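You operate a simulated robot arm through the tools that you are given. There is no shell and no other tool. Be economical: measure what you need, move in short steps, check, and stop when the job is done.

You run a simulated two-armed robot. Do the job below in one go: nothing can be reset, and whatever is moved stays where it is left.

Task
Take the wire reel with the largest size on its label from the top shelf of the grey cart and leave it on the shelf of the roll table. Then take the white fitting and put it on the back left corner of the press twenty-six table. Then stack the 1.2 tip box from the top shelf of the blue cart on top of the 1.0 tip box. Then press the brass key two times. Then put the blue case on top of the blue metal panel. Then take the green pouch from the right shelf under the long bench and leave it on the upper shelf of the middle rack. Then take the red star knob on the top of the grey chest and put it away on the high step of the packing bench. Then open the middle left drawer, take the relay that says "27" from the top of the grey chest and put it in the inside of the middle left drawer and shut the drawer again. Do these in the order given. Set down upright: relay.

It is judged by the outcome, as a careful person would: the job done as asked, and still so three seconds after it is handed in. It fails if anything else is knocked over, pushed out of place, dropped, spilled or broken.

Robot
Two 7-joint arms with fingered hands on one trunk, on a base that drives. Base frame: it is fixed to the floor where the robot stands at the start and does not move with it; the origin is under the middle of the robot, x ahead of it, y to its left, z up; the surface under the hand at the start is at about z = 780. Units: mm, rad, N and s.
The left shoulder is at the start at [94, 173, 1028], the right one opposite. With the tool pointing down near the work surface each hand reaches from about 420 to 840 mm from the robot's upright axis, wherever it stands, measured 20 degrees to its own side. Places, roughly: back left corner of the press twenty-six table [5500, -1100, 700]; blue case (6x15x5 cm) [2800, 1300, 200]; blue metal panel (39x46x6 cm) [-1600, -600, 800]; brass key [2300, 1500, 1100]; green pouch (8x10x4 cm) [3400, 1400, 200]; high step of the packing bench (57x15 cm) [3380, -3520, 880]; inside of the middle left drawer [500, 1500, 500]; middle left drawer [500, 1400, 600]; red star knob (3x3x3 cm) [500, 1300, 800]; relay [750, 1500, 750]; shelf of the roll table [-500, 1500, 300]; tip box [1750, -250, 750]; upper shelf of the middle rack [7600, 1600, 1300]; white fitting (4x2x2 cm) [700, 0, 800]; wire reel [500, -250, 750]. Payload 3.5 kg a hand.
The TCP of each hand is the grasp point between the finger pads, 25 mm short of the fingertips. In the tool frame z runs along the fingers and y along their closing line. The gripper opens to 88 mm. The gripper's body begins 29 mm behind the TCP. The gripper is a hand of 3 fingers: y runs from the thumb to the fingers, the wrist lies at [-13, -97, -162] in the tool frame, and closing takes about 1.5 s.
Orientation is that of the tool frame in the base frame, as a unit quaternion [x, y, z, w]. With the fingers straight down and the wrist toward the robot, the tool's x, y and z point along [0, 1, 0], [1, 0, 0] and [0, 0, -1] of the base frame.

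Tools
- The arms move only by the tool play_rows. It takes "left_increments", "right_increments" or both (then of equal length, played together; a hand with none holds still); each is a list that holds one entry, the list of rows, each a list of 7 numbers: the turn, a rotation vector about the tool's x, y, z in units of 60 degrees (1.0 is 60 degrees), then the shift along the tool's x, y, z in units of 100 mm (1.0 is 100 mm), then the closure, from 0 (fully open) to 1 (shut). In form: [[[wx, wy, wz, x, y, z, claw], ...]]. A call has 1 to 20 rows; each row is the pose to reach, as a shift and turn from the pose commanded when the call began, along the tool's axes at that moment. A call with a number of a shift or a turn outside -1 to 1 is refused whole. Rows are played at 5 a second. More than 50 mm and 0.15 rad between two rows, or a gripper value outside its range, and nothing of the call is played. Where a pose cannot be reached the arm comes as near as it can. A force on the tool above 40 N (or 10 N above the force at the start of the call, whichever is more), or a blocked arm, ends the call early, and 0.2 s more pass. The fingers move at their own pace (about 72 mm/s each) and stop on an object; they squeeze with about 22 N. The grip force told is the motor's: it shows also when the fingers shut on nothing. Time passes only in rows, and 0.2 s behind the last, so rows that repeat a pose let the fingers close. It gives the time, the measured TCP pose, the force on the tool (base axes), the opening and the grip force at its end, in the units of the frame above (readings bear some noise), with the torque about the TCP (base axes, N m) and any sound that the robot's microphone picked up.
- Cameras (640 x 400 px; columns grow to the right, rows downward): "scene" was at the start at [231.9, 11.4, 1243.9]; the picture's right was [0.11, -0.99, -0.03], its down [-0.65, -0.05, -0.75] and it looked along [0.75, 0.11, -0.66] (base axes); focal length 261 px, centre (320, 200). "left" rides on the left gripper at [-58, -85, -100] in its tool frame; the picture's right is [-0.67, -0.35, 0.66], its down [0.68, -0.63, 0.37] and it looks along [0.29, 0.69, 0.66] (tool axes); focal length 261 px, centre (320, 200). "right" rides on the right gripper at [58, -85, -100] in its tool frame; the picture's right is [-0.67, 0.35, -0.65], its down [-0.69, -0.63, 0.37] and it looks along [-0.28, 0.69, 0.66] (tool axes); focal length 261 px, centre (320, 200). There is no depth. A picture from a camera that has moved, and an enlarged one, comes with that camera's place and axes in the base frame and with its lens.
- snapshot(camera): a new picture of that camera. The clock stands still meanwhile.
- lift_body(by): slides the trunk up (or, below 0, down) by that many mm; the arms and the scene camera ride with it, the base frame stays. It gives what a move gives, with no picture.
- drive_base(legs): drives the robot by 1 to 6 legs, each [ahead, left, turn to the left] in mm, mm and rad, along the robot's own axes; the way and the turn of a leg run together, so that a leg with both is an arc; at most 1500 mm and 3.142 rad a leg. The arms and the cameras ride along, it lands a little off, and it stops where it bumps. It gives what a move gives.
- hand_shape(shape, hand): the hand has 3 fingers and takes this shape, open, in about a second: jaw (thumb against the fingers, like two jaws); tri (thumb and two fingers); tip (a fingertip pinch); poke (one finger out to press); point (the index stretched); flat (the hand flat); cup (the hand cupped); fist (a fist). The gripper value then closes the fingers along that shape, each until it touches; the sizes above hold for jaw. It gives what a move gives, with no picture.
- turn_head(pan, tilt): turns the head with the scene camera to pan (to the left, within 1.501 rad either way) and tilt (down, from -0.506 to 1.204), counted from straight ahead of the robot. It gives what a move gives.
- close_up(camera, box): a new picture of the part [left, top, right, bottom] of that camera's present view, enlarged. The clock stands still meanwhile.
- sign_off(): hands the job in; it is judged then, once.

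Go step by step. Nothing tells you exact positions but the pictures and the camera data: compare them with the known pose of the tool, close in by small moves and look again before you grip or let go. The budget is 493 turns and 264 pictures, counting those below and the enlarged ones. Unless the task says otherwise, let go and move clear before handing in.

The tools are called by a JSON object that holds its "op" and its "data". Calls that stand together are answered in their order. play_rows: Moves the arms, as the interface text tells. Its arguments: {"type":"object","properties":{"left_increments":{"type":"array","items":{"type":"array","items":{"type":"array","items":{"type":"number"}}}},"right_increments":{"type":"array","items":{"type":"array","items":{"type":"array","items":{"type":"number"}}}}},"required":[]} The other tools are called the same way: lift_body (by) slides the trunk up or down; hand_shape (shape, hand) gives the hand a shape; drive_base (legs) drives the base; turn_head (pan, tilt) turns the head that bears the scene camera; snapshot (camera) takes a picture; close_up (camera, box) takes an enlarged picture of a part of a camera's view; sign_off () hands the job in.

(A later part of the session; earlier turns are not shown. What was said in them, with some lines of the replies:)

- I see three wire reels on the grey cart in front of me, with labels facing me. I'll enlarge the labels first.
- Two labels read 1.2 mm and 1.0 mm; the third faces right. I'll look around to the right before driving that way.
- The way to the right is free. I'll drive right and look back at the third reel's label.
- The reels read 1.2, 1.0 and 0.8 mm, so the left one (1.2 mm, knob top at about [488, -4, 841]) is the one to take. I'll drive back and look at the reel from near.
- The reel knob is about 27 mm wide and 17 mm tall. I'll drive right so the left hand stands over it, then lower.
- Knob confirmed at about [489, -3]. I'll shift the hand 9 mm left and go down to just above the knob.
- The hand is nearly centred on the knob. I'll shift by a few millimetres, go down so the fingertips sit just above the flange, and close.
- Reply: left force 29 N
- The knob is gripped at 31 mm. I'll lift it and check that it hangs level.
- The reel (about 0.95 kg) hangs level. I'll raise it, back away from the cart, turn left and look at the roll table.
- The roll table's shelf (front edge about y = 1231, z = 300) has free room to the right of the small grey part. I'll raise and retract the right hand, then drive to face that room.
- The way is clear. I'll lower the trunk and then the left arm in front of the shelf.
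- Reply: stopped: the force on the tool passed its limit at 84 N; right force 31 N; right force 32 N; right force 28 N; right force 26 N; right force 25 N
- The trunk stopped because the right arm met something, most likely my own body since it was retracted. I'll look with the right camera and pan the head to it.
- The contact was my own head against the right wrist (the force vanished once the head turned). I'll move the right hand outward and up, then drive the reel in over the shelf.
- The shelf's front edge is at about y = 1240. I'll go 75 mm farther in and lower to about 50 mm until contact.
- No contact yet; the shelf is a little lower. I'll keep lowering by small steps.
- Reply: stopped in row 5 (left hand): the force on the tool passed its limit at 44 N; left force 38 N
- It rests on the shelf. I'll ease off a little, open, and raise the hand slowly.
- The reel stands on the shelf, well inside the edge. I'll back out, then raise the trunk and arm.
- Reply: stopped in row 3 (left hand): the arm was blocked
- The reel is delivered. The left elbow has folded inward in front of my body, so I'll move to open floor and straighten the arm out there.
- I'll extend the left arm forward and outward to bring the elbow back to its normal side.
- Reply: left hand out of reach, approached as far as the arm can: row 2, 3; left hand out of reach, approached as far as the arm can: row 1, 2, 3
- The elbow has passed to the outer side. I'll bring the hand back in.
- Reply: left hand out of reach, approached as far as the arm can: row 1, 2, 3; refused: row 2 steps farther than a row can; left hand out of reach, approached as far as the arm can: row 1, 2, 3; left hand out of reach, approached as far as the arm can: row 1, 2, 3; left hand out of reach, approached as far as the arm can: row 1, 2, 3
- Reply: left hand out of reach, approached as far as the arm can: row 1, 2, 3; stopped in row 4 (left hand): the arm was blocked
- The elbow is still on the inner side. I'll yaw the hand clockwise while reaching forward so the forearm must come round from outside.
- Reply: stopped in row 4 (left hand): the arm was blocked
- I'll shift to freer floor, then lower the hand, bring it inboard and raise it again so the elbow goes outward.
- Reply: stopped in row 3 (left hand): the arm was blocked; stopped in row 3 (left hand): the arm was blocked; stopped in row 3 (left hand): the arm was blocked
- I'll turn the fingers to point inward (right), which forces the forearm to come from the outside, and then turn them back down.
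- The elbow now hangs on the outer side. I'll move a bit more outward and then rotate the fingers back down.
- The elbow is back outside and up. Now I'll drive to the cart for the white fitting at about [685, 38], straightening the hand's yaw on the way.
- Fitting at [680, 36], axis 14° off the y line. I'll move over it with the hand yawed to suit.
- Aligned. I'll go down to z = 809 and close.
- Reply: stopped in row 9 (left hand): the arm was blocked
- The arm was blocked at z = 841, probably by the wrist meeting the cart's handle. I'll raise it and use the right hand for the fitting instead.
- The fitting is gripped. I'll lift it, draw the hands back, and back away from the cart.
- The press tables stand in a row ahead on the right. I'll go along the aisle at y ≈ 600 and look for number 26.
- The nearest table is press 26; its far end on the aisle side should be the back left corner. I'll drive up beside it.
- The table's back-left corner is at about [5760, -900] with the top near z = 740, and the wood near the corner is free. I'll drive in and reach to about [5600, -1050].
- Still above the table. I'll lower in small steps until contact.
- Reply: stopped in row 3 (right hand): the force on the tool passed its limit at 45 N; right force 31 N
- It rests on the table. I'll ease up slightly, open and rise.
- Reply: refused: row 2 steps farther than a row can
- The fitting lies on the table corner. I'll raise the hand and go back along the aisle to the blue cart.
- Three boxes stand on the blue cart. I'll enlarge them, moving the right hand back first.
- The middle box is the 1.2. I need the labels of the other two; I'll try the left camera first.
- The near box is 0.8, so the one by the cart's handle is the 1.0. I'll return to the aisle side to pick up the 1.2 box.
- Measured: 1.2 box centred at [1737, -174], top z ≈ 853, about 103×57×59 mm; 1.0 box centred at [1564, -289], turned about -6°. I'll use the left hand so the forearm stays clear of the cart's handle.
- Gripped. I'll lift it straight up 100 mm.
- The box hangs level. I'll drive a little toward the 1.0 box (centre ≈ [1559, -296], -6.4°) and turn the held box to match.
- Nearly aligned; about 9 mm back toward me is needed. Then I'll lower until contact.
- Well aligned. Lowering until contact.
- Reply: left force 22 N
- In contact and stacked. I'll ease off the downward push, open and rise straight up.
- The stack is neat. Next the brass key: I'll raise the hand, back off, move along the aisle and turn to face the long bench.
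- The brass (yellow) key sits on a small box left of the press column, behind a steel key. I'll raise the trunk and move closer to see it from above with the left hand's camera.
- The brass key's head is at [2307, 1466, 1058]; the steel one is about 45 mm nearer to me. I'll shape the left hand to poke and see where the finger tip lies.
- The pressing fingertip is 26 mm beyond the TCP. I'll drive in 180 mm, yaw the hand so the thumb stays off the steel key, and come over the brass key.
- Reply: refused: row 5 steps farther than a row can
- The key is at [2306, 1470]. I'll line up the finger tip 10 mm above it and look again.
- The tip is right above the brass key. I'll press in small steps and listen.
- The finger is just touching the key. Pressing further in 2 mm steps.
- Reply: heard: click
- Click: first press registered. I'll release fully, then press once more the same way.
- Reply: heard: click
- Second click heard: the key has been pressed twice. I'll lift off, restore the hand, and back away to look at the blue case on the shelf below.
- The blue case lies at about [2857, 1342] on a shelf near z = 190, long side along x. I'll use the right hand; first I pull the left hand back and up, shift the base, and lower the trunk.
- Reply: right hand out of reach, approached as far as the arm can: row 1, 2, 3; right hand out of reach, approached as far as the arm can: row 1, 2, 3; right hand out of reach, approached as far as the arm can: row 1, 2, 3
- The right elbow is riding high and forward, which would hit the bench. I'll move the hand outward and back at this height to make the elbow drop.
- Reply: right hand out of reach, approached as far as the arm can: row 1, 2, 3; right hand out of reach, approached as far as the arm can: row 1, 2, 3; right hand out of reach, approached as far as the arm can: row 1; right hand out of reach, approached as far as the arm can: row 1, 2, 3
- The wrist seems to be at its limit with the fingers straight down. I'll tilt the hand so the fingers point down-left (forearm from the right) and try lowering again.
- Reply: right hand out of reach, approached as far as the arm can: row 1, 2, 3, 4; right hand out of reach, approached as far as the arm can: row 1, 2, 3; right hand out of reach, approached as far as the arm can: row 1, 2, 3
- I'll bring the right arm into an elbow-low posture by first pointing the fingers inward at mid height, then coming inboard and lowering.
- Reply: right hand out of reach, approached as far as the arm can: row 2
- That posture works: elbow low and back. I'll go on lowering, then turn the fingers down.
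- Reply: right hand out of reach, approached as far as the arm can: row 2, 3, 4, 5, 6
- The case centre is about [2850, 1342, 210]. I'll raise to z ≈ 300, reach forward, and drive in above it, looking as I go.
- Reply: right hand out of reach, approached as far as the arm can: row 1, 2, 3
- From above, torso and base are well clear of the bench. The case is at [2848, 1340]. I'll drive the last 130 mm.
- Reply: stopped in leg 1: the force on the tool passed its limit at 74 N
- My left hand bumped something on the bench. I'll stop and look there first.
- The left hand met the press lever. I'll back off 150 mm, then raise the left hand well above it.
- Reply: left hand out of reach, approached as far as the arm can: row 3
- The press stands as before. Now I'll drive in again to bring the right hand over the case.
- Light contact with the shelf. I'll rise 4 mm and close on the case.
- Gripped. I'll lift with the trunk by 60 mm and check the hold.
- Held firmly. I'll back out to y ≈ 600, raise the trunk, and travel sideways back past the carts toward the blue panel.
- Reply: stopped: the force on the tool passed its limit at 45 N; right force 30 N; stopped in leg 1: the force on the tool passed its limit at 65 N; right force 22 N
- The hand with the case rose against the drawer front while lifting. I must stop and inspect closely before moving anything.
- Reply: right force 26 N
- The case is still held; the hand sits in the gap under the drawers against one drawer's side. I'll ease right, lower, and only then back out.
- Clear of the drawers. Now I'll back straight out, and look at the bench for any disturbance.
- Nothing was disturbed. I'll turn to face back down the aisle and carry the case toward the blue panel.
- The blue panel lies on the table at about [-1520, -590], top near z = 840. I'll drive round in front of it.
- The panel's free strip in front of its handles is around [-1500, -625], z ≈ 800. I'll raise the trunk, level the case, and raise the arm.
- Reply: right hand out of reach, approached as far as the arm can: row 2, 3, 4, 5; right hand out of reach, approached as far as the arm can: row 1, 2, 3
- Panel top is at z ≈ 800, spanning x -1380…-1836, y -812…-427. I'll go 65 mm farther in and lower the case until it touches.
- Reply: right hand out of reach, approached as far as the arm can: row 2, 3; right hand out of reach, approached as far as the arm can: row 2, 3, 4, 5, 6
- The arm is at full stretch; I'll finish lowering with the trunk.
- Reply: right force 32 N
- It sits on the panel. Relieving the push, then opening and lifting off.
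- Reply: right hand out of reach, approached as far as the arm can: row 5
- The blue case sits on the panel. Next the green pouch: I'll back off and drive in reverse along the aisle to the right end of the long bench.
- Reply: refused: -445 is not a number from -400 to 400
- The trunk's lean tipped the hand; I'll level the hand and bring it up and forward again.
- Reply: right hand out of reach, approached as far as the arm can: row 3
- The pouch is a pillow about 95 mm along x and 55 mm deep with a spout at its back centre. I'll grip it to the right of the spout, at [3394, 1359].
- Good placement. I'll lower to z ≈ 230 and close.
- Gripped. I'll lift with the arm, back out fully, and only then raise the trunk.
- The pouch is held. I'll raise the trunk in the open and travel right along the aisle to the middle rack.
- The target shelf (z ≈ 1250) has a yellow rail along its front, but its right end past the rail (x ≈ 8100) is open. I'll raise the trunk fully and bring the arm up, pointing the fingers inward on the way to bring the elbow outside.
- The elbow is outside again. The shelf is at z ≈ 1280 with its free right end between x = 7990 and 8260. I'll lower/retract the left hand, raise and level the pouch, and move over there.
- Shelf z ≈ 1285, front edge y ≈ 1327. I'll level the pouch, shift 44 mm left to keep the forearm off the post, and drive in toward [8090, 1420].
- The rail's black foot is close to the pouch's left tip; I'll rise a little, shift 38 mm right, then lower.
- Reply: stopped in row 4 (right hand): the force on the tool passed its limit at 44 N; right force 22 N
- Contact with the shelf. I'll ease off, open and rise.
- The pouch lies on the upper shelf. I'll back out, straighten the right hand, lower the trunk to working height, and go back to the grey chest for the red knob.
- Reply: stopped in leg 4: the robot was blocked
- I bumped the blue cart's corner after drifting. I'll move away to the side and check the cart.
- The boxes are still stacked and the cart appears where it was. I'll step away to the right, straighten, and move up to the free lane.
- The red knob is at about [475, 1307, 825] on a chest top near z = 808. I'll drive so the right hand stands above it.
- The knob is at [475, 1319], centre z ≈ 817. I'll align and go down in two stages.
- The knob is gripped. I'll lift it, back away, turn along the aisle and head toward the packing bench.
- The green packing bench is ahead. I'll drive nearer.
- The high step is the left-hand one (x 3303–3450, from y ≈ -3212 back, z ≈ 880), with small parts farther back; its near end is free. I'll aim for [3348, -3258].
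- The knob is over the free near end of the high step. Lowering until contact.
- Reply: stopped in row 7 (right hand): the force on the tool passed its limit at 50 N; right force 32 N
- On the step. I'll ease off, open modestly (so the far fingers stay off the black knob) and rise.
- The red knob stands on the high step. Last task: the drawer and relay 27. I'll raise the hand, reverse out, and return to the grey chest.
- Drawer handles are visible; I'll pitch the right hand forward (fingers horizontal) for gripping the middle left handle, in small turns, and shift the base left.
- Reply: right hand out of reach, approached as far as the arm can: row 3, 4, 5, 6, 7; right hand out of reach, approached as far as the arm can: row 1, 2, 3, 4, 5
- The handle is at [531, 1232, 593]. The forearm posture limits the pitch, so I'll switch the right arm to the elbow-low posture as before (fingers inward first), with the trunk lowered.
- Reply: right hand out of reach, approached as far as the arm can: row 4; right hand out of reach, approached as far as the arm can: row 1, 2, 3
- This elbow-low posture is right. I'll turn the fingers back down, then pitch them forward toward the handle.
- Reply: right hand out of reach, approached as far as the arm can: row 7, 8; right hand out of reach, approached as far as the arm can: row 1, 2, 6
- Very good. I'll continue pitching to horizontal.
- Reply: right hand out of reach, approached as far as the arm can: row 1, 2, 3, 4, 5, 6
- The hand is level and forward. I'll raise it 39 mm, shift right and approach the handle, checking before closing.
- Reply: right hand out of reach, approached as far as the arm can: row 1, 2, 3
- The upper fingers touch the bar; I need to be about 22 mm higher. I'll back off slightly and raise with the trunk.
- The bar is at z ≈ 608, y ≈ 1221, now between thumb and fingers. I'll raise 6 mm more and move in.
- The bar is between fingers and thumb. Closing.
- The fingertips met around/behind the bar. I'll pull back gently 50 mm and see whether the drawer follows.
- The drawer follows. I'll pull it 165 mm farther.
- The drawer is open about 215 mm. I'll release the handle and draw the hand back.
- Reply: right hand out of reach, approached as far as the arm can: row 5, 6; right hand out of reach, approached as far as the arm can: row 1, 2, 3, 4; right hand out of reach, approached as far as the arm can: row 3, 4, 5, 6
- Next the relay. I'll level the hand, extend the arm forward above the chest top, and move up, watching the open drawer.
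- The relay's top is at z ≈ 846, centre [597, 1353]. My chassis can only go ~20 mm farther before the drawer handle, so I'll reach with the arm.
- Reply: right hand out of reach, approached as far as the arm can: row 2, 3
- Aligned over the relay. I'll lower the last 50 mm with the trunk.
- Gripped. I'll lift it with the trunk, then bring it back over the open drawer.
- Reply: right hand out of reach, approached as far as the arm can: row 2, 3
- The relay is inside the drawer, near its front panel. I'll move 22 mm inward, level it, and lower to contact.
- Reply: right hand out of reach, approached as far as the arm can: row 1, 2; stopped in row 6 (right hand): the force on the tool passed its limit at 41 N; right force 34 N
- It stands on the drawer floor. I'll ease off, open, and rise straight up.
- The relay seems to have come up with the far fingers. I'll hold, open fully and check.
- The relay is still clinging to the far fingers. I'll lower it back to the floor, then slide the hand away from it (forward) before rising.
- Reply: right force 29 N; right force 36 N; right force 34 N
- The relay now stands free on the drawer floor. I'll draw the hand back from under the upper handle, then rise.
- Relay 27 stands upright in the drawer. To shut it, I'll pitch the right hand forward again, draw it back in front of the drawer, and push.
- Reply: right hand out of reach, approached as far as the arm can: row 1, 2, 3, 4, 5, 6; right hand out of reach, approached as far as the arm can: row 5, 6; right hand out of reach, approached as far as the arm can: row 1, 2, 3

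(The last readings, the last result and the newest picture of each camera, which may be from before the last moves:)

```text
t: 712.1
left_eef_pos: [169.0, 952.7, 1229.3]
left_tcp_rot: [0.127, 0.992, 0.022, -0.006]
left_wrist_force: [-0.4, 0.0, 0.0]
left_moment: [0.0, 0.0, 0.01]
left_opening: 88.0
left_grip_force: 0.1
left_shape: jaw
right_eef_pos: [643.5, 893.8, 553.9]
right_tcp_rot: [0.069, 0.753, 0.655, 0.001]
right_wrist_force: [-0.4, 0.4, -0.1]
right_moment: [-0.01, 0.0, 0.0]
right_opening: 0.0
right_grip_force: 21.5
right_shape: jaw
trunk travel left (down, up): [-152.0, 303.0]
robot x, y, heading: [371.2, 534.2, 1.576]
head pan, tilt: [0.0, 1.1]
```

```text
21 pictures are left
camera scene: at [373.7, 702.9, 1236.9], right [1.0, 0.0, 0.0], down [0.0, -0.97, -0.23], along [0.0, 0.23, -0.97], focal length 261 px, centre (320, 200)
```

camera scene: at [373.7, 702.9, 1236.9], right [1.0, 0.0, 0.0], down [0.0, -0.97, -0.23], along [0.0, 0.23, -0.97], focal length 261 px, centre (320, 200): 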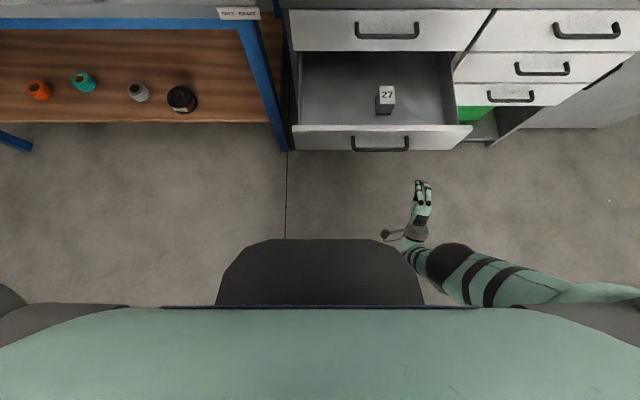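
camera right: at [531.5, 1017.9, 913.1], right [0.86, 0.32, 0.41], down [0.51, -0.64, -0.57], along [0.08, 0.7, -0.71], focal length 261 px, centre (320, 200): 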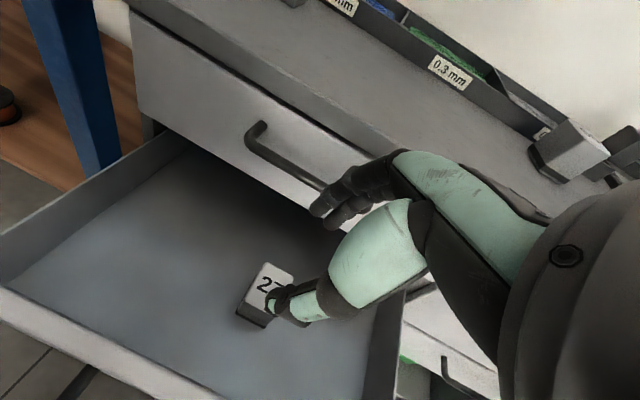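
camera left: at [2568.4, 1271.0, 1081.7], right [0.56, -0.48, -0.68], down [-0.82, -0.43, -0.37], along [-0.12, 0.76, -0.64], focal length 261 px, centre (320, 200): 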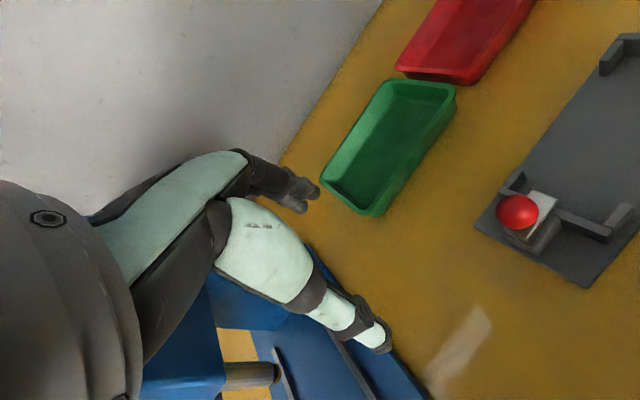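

The hand is in front of the panel, right of the handle. I'll raise slightly and push by driving forward.

{"op": "lift_body", "data": {"by": 28}}

{"op": "drive_base", "data": {"legs": [[150, 0, 0]]}}

{"op": "snapshot", "data": {"camera": "scene"}}

```text
t: 712.9
left_eef_pos: [169.1, 955.2, 1255.8]
left_tcp_rot: [0.127, 0.992, 0.021, -0.004]
left_wrist_force: [-0.8, 0.8, 0.0]
left_moment: [0.0, 0.01, 0.01]
left_opening: 88.2
left_grip_force: 0.1
left_shape: jaw
right_eef_pos: [641.5, 899.3, 590.4]
right_tcp_rot: [0.069, 0.747, 0.661, 0.0]
right_wrist_force: [0.2, -0.2, 0.5]
right_moment: [0.02, 0.04, -0.01]
right_opening: 0.0
right_grip_force: 21.5
right_shape: jaw
trunk travel left (down, up): [-180.0, 275.0]
robot x, y, heading: [372.2, 530.8, 1.575]
head pan, tilt: [0.0, 1.1]
```

```text
t: 714.2
left_eef_pos: [168.4, 1102.3, 1256.6]
left_tcp_rot: [0.127, 0.992, 0.021, -0.004]
left_wrist_force: [0.9, 0.9, -0.1]
left_moment: [0.0, 0.03, -0.01]
left_opening: 87.9
left_grip_force: 0.0
left_shape: jaw
right_eef_pos: [641.3, 1049.0, 591.7]
right_tcp_rot: [0.068, 0.746, 0.662, 0.0]
right_wrist_force: [0.0, -0.4, -0.1]
right_moment: [0.01, 0.01, 0.02]
right_opening: 0.0
right_grip_force: 22.0
right_shape: jaw
trunk travel left (down, up): [-180.0, 275.0]
robot x, y, heading: [372.1, 682.7, 1.578]
head pan, tilt: [0.0, 1.1]
```

```text
20 pictures are left
camera scene: at [373.5, 833.5, 1272.9], right [1.0, 0.0, 0.0], down [0.0, -0.96, -0.27], along [0.0, 0.27, -0.96], focal length 261 px, centre (320, 200)
```

scene: 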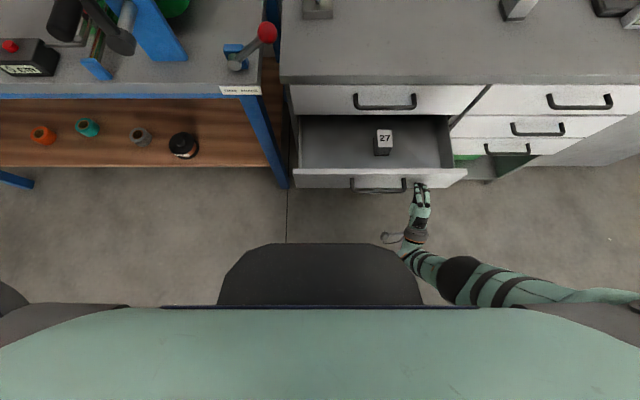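

The drawer is moving in, relay standing. Continue pushing.

{"op": "drive_base", "data": {"legs": [[130, 0, 0]]}}

{"op": "drive_base", "data": {"legs": [[60, 0, 0]]}}

{"op": "snapshot", "data": {"camera": "scene"}}

```text
t: 715.5
left_eef_pos: [169.4, 1234.6, 1255.7]
left_tcp_rot: [0.128, 0.992, 0.02, -0.004]
left_wrist_force: [-0.1, 0.5, 0.6]
left_moment: [-0.03, 0.0, 0.0]
left_opening: 88.2
left_grip_force: 0.1
left_shape: jaw
right_eef_pos: [641.8, 1178.4, 592.3]
right_tcp_rot: [0.069, 0.746, 0.662, 0.001]
right_wrist_force: [0.4, 0.6, -0.4]
right_moment: [-0.04, -0.01, 0.0]
right_opening: 0.0
right_grip_force: 22.2
right_shape: jaw
trunk travel left (down, up): [-180.0, 275.0]
robot x, y, heading: [372.8, 813.6, 1.57]
head pan, tilt: [0.0, 1.1]
```

```text
t: 716.5
left_eef_pos: [169.4, 1283.7, 1254.5]
left_tcp_rot: [0.13, 0.991, 0.021, -0.004]
left_wrist_force: [-0.4, 0.9, -0.3]
left_moment: [-0.02, 0.0, -0.01]
left_opening: 87.9
left_grip_force: 0.1
left_shape: jaw
right_eef_pos: [642.4, 1223.1, 589.0]
right_tcp_rot: [0.066, 0.749, 0.659, 0.003]
right_wrist_force: [0.7, -3.0, -1.4]
right_moment: [-0.02, 0.01, 0.01]
right_opening: 0.1
right_grip_force: 22.0
right_shape: jaw
trunk travel left (down, up): [-180.0, 275.0]
robot x, y, heading: [375.0, 865.9, 1.572]
head pan, tilt: [0.0, 1.1]
stopped in leg 1: the force on the tool passed its limit at 113 N (the readings are from after the stop); the commanded pose is now the measured one
```

```text
19 pictures are left
camera scene: at [373.4, 1015.2, 1272.5], right [1.0, 0.0, 0.0], down [0.0, -0.96, -0.27], along [0.0, 0.27, -0.96], focal length 261 px, centre (320, 200)
```

scene: 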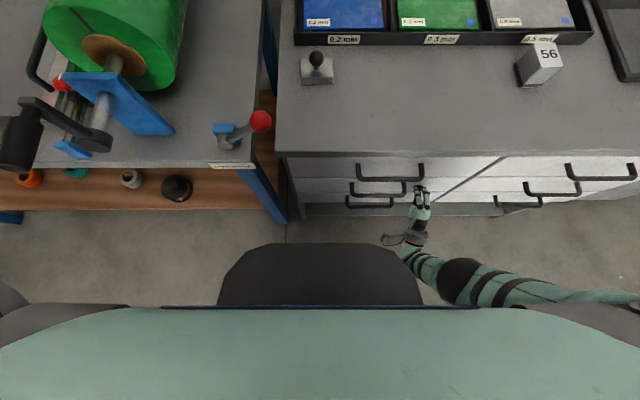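

The drawer has reached its stop. I'll back off and check that it is flush and the chest top is undisturbed.

{"op": "drive_base", "data": {"legs": [[-280, 0, 0]]}}

{"op": "turn_head", "data": {"pan": 0.0, "tilt": 0.7}}

{"op": "snapshot", "data": {"camera": "scene"}}

```text
t: 718.5
left_eef_pos: [170.0, 1000.5, 1257.0]
left_tcp_rot: [0.13, 0.991, 0.021, -0.004]
left_wrist_force: [0.5, 0.3, 0.0]
left_moment: [0.01, 0.01, -0.02]
left_opening: 87.9
left_grip_force: 0.1
left_shape: jaw
right_eef_pos: [641.9, 938.8, 590.4]
right_tcp_rot: [0.067, 0.749, 0.659, 0.002]
right_wrist_force: [0.5, 0.1, -0.6]
right_moment: [0.02, -0.02, 0.01]
right_opening: 0.1
right_grip_force: 21.5
right_shape: jaw
trunk travel left (down, up): [-180.0, 275.0]
robot x, y, heading: [371.9, 581.6, 1.571]
head pan, tilt: [0.0, 1.1]
```

```text
t: 719.4
left_eef_pos: [171.0, 1000.7, 1255.8]
left_tcp_rot: [0.13, 0.991, 0.02, -0.004]
left_wrist_force: [-0.1, 0.4, 0.6]
left_moment: [-0.02, 0.0, -0.03]
left_opening: 88.0
left_grip_force: 0.2
left_shape: jaw
right_eef_pos: [641.0, 939.9, 589.8]
right_tcp_rot: [0.068, 0.748, 0.66, 0.003]
right_wrist_force: [-0.7, 0.6, -1.0]
right_moment: [-0.01, -0.02, -0.01]
right_opening: 0.1
right_grip_force: 21.7
right_shape: jaw
trunk travel left (down, up): [-180.0, 275.0]
robot x, y, heading: [374.3, 575.5, 1.565]
head pan, tilt: [0.0, 0.7]
```

```text
18 pictures are left
camera scene: at [373.7, 758.5, 1297.8], right [1.0, 0.0, 0.0], down [0.0, -0.78, -0.62], along [0.0, 0.62, -0.78], focal length 261 px, centre (320, 200)
```

scene: 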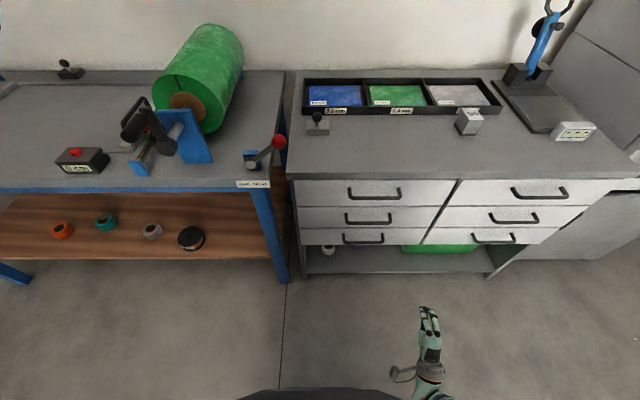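

The drawer is flush, everything on the chest is upright, and both hands are clear, so I'm handing in.

{"op": "sign_off", "data": {}}

```text
The job is handed in.
```

I did all eight steps in the order given and handed the job in; I have no result from the judging yet.

- **Wire reel:** the 1.2 mm reel is on the roll table shelf.
- **White fitting:** it is on the back left corner of the press twenty-six table.
- **Tip boxes:** the 1.2 box is on top of the 1.0 box. I never saw the 1.0 label; the other two boxes read 1.2 and 0.8, so I took the third for the 1.0.
- **Brass key:** I pressed it twice and heard two clicks.
- **Blue case:** it is on the blue metal panel.
- **Green pouch:** it is on the upper shelf of the middle rack.
- **Red star knob:** it is on the high step of the packing bench.
- **Relay 27:** it stood upright in the middle left drawer when I last saw it. The drawer then hit its end stop hard (113 N) as I pushed it shut, and I did not open it again to look.

There were three bumps on the way:

- **Press lever:** the left hand hit it on the long bench.
- **Drawers under the long bench:** the right hand, holding the blue case, pushed against one.
- **Blue cart:** the base ran into its corner.

I looked after each one: the bench items, drawers and stacked boxes looked undisturbed, and the cart appeared not to have moved, give or take a few millimetres.
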